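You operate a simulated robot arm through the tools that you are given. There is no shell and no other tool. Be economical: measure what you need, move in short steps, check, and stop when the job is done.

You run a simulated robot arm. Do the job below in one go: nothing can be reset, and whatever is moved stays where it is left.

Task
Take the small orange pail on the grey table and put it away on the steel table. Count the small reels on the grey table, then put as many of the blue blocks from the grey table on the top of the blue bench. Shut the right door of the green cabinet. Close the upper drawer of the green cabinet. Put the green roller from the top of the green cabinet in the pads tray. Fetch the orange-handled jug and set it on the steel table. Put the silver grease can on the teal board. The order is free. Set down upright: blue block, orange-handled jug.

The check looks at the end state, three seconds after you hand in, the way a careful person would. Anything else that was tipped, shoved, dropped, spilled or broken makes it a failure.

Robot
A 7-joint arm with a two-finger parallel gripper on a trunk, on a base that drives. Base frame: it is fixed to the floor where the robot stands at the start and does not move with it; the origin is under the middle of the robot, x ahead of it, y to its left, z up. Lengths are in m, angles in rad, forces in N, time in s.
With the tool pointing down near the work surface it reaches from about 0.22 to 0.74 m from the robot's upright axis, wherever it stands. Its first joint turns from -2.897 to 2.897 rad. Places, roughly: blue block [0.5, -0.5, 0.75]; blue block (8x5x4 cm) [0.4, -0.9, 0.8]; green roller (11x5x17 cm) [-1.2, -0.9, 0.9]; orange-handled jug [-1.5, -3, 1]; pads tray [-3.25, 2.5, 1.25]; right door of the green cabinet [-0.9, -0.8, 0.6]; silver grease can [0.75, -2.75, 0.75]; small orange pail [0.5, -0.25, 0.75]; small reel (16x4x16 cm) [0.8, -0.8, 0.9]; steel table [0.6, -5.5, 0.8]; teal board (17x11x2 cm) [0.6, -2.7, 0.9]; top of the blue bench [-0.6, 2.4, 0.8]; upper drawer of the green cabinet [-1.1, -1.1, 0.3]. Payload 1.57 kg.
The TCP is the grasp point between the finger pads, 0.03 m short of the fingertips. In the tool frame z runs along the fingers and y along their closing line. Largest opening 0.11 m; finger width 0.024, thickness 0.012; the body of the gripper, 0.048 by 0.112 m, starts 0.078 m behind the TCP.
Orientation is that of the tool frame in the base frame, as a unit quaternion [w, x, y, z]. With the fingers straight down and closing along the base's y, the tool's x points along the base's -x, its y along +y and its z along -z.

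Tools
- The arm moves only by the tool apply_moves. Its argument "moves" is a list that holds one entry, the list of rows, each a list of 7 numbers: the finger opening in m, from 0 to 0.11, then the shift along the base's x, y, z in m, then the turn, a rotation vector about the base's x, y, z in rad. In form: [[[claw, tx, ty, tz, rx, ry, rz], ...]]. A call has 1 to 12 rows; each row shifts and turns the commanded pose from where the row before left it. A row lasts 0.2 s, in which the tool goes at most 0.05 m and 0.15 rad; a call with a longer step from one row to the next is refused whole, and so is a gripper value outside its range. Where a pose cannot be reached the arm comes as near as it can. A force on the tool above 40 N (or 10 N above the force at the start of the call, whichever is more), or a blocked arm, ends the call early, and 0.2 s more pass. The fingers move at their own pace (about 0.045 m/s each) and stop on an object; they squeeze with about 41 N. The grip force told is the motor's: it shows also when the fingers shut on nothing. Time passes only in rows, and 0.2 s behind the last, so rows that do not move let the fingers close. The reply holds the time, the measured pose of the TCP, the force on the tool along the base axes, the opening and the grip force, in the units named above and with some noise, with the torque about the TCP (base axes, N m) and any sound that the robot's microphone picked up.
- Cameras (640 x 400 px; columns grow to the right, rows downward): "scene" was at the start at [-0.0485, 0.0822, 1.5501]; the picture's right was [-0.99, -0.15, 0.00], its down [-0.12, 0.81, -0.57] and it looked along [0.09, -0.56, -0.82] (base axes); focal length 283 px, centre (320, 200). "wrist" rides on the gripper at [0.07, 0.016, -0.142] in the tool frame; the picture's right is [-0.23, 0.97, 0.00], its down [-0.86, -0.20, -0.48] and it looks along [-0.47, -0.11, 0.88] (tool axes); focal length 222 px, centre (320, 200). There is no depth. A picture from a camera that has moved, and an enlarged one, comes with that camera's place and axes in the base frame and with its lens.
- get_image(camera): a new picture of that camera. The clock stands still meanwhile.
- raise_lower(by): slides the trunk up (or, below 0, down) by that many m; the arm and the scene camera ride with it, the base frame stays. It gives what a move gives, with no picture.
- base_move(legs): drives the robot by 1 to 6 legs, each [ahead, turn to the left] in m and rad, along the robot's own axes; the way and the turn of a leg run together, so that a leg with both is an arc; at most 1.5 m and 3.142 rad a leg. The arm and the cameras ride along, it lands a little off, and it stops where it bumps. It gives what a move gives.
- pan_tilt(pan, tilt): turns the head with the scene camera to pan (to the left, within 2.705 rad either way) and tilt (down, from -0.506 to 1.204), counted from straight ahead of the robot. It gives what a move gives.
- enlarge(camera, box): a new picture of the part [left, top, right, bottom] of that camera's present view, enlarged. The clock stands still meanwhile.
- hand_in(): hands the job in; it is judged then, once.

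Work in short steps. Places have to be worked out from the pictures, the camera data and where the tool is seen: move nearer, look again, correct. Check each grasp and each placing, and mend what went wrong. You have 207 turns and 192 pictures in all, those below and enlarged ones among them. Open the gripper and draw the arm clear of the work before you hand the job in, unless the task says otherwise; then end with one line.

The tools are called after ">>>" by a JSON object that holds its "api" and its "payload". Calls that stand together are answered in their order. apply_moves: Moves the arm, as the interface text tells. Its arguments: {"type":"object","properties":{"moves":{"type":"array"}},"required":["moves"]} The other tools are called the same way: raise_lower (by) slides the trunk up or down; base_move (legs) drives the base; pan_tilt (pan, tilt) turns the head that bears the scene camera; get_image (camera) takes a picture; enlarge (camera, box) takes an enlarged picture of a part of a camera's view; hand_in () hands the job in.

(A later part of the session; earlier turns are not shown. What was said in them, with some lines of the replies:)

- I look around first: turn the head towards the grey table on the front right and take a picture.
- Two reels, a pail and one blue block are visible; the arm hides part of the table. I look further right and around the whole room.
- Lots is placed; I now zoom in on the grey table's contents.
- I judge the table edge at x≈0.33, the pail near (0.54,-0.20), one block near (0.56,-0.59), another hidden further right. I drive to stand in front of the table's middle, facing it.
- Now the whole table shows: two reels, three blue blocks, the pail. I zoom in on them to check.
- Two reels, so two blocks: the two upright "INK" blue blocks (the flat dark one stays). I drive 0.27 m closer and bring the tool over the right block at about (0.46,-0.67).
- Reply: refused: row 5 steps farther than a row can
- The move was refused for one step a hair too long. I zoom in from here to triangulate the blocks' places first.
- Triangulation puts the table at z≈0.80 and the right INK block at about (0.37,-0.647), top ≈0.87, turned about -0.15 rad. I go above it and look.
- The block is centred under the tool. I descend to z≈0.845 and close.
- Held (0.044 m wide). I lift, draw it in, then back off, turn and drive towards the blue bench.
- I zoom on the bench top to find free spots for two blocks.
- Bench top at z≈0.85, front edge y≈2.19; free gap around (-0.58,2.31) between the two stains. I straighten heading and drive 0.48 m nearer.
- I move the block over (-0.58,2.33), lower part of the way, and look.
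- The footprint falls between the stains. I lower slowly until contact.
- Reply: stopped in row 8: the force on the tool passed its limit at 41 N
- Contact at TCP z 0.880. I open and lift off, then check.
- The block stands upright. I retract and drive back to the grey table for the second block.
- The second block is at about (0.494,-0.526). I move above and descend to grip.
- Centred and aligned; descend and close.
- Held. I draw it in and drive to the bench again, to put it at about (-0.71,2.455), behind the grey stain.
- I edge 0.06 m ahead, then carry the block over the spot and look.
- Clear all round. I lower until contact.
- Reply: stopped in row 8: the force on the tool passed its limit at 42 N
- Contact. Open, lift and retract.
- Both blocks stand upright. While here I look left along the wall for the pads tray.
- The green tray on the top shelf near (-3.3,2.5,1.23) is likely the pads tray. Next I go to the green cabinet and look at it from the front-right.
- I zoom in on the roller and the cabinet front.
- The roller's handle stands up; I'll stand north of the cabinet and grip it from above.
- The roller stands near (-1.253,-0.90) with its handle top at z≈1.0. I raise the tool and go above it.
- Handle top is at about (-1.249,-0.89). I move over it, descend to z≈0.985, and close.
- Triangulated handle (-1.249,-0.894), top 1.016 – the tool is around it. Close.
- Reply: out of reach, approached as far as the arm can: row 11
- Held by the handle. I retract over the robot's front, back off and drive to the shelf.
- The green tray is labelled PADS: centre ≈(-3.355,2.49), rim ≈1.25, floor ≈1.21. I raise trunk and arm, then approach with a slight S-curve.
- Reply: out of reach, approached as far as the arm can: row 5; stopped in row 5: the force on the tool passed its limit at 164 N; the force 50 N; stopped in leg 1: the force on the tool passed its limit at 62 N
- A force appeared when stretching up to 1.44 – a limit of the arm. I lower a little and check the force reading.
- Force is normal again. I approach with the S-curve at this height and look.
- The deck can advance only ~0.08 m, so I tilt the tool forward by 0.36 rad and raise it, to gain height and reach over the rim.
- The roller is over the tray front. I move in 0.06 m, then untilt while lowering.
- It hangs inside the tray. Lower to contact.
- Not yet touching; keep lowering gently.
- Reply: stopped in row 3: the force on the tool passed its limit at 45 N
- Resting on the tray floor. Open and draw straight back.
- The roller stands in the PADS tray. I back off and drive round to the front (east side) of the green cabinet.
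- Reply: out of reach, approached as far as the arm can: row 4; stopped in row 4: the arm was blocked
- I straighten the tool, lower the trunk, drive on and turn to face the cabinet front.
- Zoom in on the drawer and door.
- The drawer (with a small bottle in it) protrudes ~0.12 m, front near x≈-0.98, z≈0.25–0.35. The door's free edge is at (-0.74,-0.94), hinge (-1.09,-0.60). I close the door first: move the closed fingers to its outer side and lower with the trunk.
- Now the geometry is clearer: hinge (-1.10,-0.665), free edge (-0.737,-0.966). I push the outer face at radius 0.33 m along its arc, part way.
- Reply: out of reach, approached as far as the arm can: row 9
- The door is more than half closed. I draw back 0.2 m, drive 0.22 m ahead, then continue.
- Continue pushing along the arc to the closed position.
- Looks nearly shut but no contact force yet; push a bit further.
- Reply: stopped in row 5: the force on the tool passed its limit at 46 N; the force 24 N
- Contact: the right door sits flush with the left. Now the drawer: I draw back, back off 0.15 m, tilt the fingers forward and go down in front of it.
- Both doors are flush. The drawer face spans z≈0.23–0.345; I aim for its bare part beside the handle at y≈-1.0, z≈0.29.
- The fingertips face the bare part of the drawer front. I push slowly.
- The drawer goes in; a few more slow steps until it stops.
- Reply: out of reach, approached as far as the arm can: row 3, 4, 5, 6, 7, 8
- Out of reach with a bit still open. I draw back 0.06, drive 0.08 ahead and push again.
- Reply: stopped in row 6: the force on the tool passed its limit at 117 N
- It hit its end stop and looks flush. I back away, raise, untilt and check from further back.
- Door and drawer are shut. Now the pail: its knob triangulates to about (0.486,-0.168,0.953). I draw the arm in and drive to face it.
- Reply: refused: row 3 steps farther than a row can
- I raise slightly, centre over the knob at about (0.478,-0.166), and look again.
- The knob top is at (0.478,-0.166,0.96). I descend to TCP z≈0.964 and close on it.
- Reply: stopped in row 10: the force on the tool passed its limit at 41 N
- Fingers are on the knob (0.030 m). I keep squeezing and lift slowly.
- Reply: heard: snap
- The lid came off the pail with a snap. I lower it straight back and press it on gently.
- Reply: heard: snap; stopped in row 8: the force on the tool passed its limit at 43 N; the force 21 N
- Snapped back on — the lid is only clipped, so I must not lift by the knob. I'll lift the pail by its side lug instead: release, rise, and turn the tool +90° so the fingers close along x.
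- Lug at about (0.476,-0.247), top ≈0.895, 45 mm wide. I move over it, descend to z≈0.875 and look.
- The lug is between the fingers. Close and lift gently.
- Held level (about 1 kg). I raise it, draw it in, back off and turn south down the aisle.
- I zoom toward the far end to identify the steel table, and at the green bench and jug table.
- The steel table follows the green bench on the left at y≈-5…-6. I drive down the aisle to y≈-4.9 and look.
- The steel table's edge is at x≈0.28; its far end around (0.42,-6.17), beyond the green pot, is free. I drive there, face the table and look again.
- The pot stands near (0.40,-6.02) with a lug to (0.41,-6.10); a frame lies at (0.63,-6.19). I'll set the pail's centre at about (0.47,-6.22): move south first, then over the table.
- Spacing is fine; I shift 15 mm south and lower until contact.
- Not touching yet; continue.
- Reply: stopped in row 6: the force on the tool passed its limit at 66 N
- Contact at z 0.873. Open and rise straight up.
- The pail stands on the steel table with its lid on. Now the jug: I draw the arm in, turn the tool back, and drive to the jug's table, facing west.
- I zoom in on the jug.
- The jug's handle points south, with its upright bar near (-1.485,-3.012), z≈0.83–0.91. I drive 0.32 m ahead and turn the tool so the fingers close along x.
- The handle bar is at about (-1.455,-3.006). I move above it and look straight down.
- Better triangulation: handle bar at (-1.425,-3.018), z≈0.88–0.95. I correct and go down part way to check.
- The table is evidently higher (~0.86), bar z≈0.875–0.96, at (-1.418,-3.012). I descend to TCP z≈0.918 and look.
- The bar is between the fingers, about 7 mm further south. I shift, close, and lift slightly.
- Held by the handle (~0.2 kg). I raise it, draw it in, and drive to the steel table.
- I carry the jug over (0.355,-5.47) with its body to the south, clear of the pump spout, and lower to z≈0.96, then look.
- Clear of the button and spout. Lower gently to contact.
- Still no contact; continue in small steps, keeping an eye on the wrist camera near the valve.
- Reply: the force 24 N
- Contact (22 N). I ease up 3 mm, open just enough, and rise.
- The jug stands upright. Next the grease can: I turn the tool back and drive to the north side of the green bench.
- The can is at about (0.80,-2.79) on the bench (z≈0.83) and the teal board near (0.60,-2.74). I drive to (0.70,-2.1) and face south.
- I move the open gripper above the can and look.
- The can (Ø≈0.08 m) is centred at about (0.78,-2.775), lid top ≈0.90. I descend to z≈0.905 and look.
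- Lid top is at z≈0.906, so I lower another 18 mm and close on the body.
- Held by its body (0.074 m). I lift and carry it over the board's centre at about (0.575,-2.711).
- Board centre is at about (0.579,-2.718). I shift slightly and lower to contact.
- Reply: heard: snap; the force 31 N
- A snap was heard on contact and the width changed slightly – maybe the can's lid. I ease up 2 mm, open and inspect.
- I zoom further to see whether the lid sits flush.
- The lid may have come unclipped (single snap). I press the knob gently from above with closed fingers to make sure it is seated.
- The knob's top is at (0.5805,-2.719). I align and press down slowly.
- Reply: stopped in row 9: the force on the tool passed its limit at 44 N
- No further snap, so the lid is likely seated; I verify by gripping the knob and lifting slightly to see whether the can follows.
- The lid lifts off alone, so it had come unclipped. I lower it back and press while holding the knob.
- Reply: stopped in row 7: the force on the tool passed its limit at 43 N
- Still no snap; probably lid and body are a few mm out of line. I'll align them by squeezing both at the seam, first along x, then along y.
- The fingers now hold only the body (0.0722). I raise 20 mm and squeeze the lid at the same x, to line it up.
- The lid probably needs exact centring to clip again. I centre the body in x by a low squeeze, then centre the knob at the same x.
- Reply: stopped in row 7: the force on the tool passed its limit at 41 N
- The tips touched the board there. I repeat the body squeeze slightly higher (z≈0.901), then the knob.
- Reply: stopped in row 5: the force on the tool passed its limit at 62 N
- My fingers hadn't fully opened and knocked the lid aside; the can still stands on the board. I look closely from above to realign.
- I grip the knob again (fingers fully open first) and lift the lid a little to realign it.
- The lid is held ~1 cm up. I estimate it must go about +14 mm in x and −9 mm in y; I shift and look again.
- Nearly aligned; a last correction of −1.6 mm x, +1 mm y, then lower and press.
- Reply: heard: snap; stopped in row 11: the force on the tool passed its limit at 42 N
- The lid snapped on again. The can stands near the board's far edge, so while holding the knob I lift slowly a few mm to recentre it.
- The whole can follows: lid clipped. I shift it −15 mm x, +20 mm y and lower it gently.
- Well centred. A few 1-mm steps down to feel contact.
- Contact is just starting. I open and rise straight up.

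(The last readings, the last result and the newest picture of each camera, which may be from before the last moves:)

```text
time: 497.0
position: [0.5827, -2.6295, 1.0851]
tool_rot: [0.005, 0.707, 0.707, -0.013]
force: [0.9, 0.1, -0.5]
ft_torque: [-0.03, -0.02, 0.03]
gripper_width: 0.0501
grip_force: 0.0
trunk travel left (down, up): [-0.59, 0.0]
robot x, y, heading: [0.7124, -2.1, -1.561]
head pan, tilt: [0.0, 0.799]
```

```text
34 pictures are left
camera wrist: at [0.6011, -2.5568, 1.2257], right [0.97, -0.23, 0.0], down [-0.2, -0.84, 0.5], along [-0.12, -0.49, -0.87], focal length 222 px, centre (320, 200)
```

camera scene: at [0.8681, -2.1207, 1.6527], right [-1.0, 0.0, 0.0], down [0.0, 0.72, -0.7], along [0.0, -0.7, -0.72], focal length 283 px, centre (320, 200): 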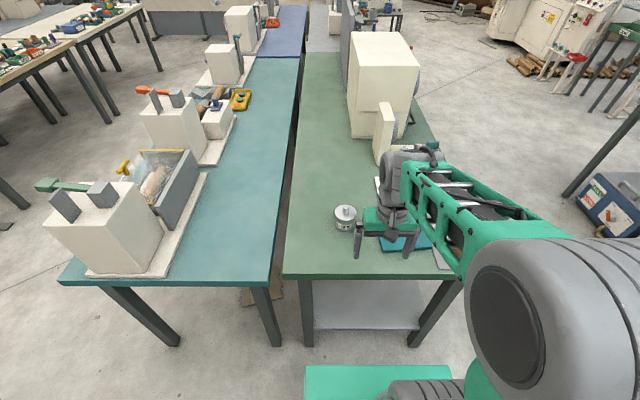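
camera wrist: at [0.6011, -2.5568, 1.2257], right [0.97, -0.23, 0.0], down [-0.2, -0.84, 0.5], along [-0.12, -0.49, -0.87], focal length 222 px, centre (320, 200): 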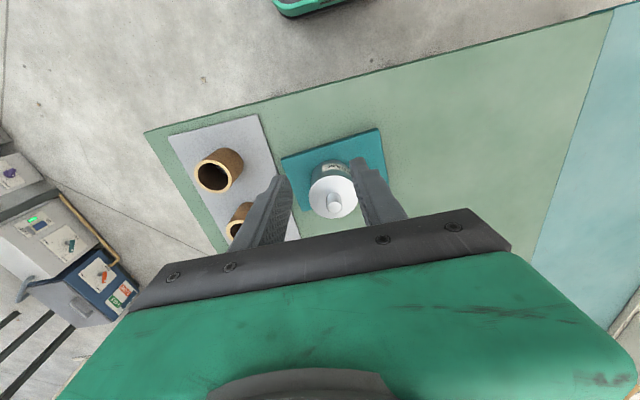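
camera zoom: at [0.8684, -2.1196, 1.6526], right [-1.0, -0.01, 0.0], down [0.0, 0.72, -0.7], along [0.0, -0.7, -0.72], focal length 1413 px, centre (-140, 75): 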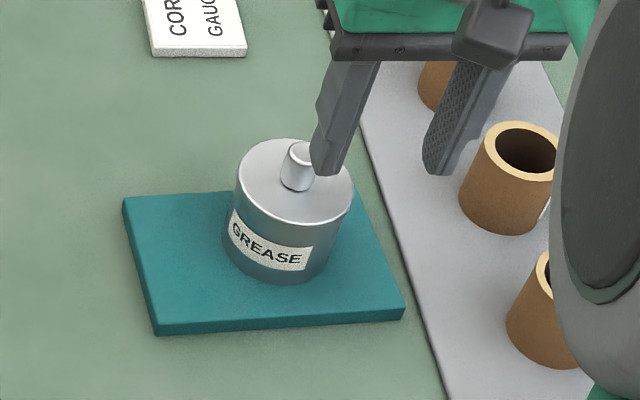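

The can stands centred on the teal board with its lid on. I draw back and take a last look at the cabinet from here.

>>> {"api": "apply_moves", "payload": {"moves": [[[0.05, 0.02, 0.04, 0.0, 0, 0, 0], [0.05, 0.03, 0.035, 0, 0, 0, 0], [0.05, 0.03, 0.03, 0, 0, 0, 0]]]}}

>>> {"api": "base_move", "payload": {"legs": [[-0.15, 0]]}}

>>> {"api": "pan_tilt", "payload": {"pan": -2.13, "tilt": 0.35}}

>>> {"api": "get_image", "payload": {"camera": "scene"}}

```text
time: 497.8
position: [0.6638, -2.524, 1.0841]
tool_rot: [0.005, 0.707, 0.707, -0.011]
force: [-0.3, -0.2, -0.7]
ft_torque: [-0.01, 0.02, 0.02]
gripper_width: 0.0504
grip_force: 0.1
trunk travel left (down, up): [-0.59, 0.0]
robot x, y, heading: [0.7096, -2.0981, -1.567]
head pan, tilt: [0.0, 0.799]
```

```text
time: 499.2
position: [0.6614, -2.3743, 1.0859]
tool_rot: [0.005, 0.707, 0.707, -0.012]
force: [-0.5, 0.3, -0.6]
ft_torque: [-0.04, -0.01, 0.0]
gripper_width: 0.0501
grip_force: 0.0
trunk travel left (down, up): [-0.59, 0.0]
robot x, y, heading: [0.7109, -1.9514, -1.564]
head pan, tilt: [0.0, 0.799]
```

```text
time: 501.2
position: [0.6623, -2.3759, 1.0846]
tool_rot: [0.006, 0.707, 0.707, -0.012]
force: [0.6, -0.5, -1.0]
ft_torque: [0.0, -0.01, -0.02]
gripper_width: 0.05
grip_force: 0.1
trunk travel left (down, up): [-0.59, 0.0]
robot x, y, heading: [0.7113, -1.949, -1.566]
head pan, tilt: [-2.129, 0.351]
```

```text
33 pictures are left
camera scene: at [0.7876, -1.8418, 1.6923], right [0.52, 0.85, 0.0], down [0.29, -0.18, -0.94], along [-0.8, 0.49, -0.34], focal length 283 px, centre (320, 200)
```

scene: 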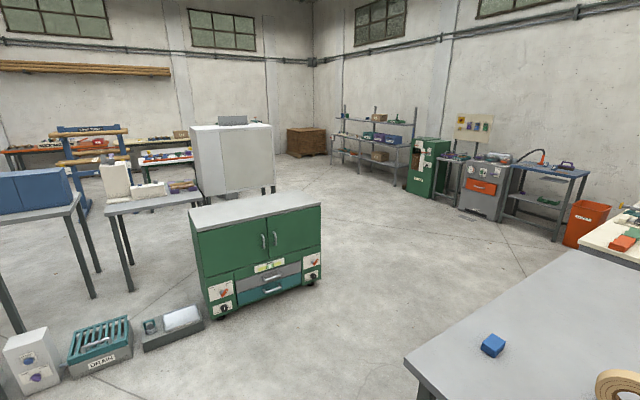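

>>> {"api": "enlarge", "payload": {"camera": "scene", "box": [180, 180, 340, 330]}}

>>> {"api": "enlarge", "payload": {"camera": "scene", "box": [340, 90, 600, 250]}}

```text
2.67 times, centred on (260, 255) of scene
camera zoom: at [0.7876, -1.8418, 1.6923], right [0.52, 0.85, 0.0], down [0.29, -0.18, -0.94], along [-0.8, 0.49, -0.34], focal length 754 px, centre (480, 53)
```

zoom: 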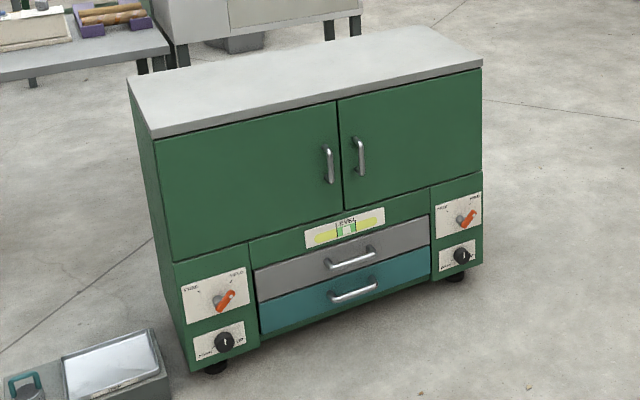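

```text
2.46 times, centred on (470, 170) of scene
camera zoom: at [0.7876, -1.8418, 1.6923], right [0.52, 0.85, 0.0], down [0.29, -0.18, -0.94], along [-0.8, 0.49, -0.34], focal length 696 px, centre (-49, 274)
```

zoom: 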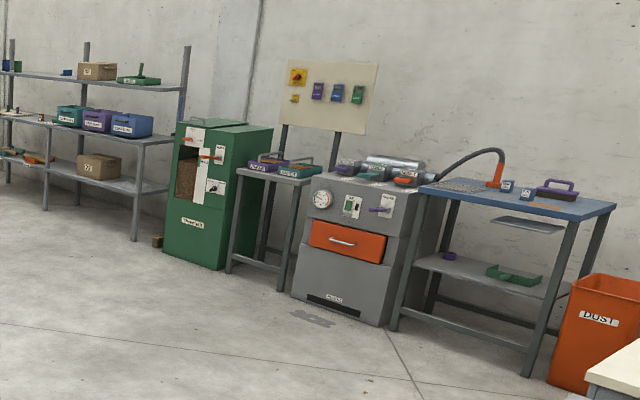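

Everything is in place: door and drawer shut, roller upright in the tray, both blocks on the bench. I open the gripper fully and hand in.

>>> {"api": "apply_moves", "payload": {"moves": [[[0.11, 0, 0, 0, 0, 0, 0], [0.11, 0, 0, 0, 0, 0, 0], [0.11, 0, 0, 0, 0, 0, 0], [0.11, 0, 0, 0, 0, 0, 0]]]}}

>>> {"api": "hand_in", "payload": {}}

```text
time: 502.2
position: [0.6619, -2.3755, 1.0856]
tool_rot: [0.006, 0.707, 0.707, -0.012]
force: [0.8, 0.1, 0.0]
ft_torque: [-0.01, 0.01, 0.03]
gripper_width: 0.11
grip_force: 0.1
trunk travel left (down, up): [-0.59, 0.0]
robot x, y, heading: [0.7175, -1.9503, -1.565]
head pan, tilt: [-2.129, 0.351]
```

```text
The job is handed in.
```

I finished every task and handed the job in: I counted two reels and so moved two blue blocks, and the lids of the pail and the grease can both came off while I handled them, but I snapped both back on.
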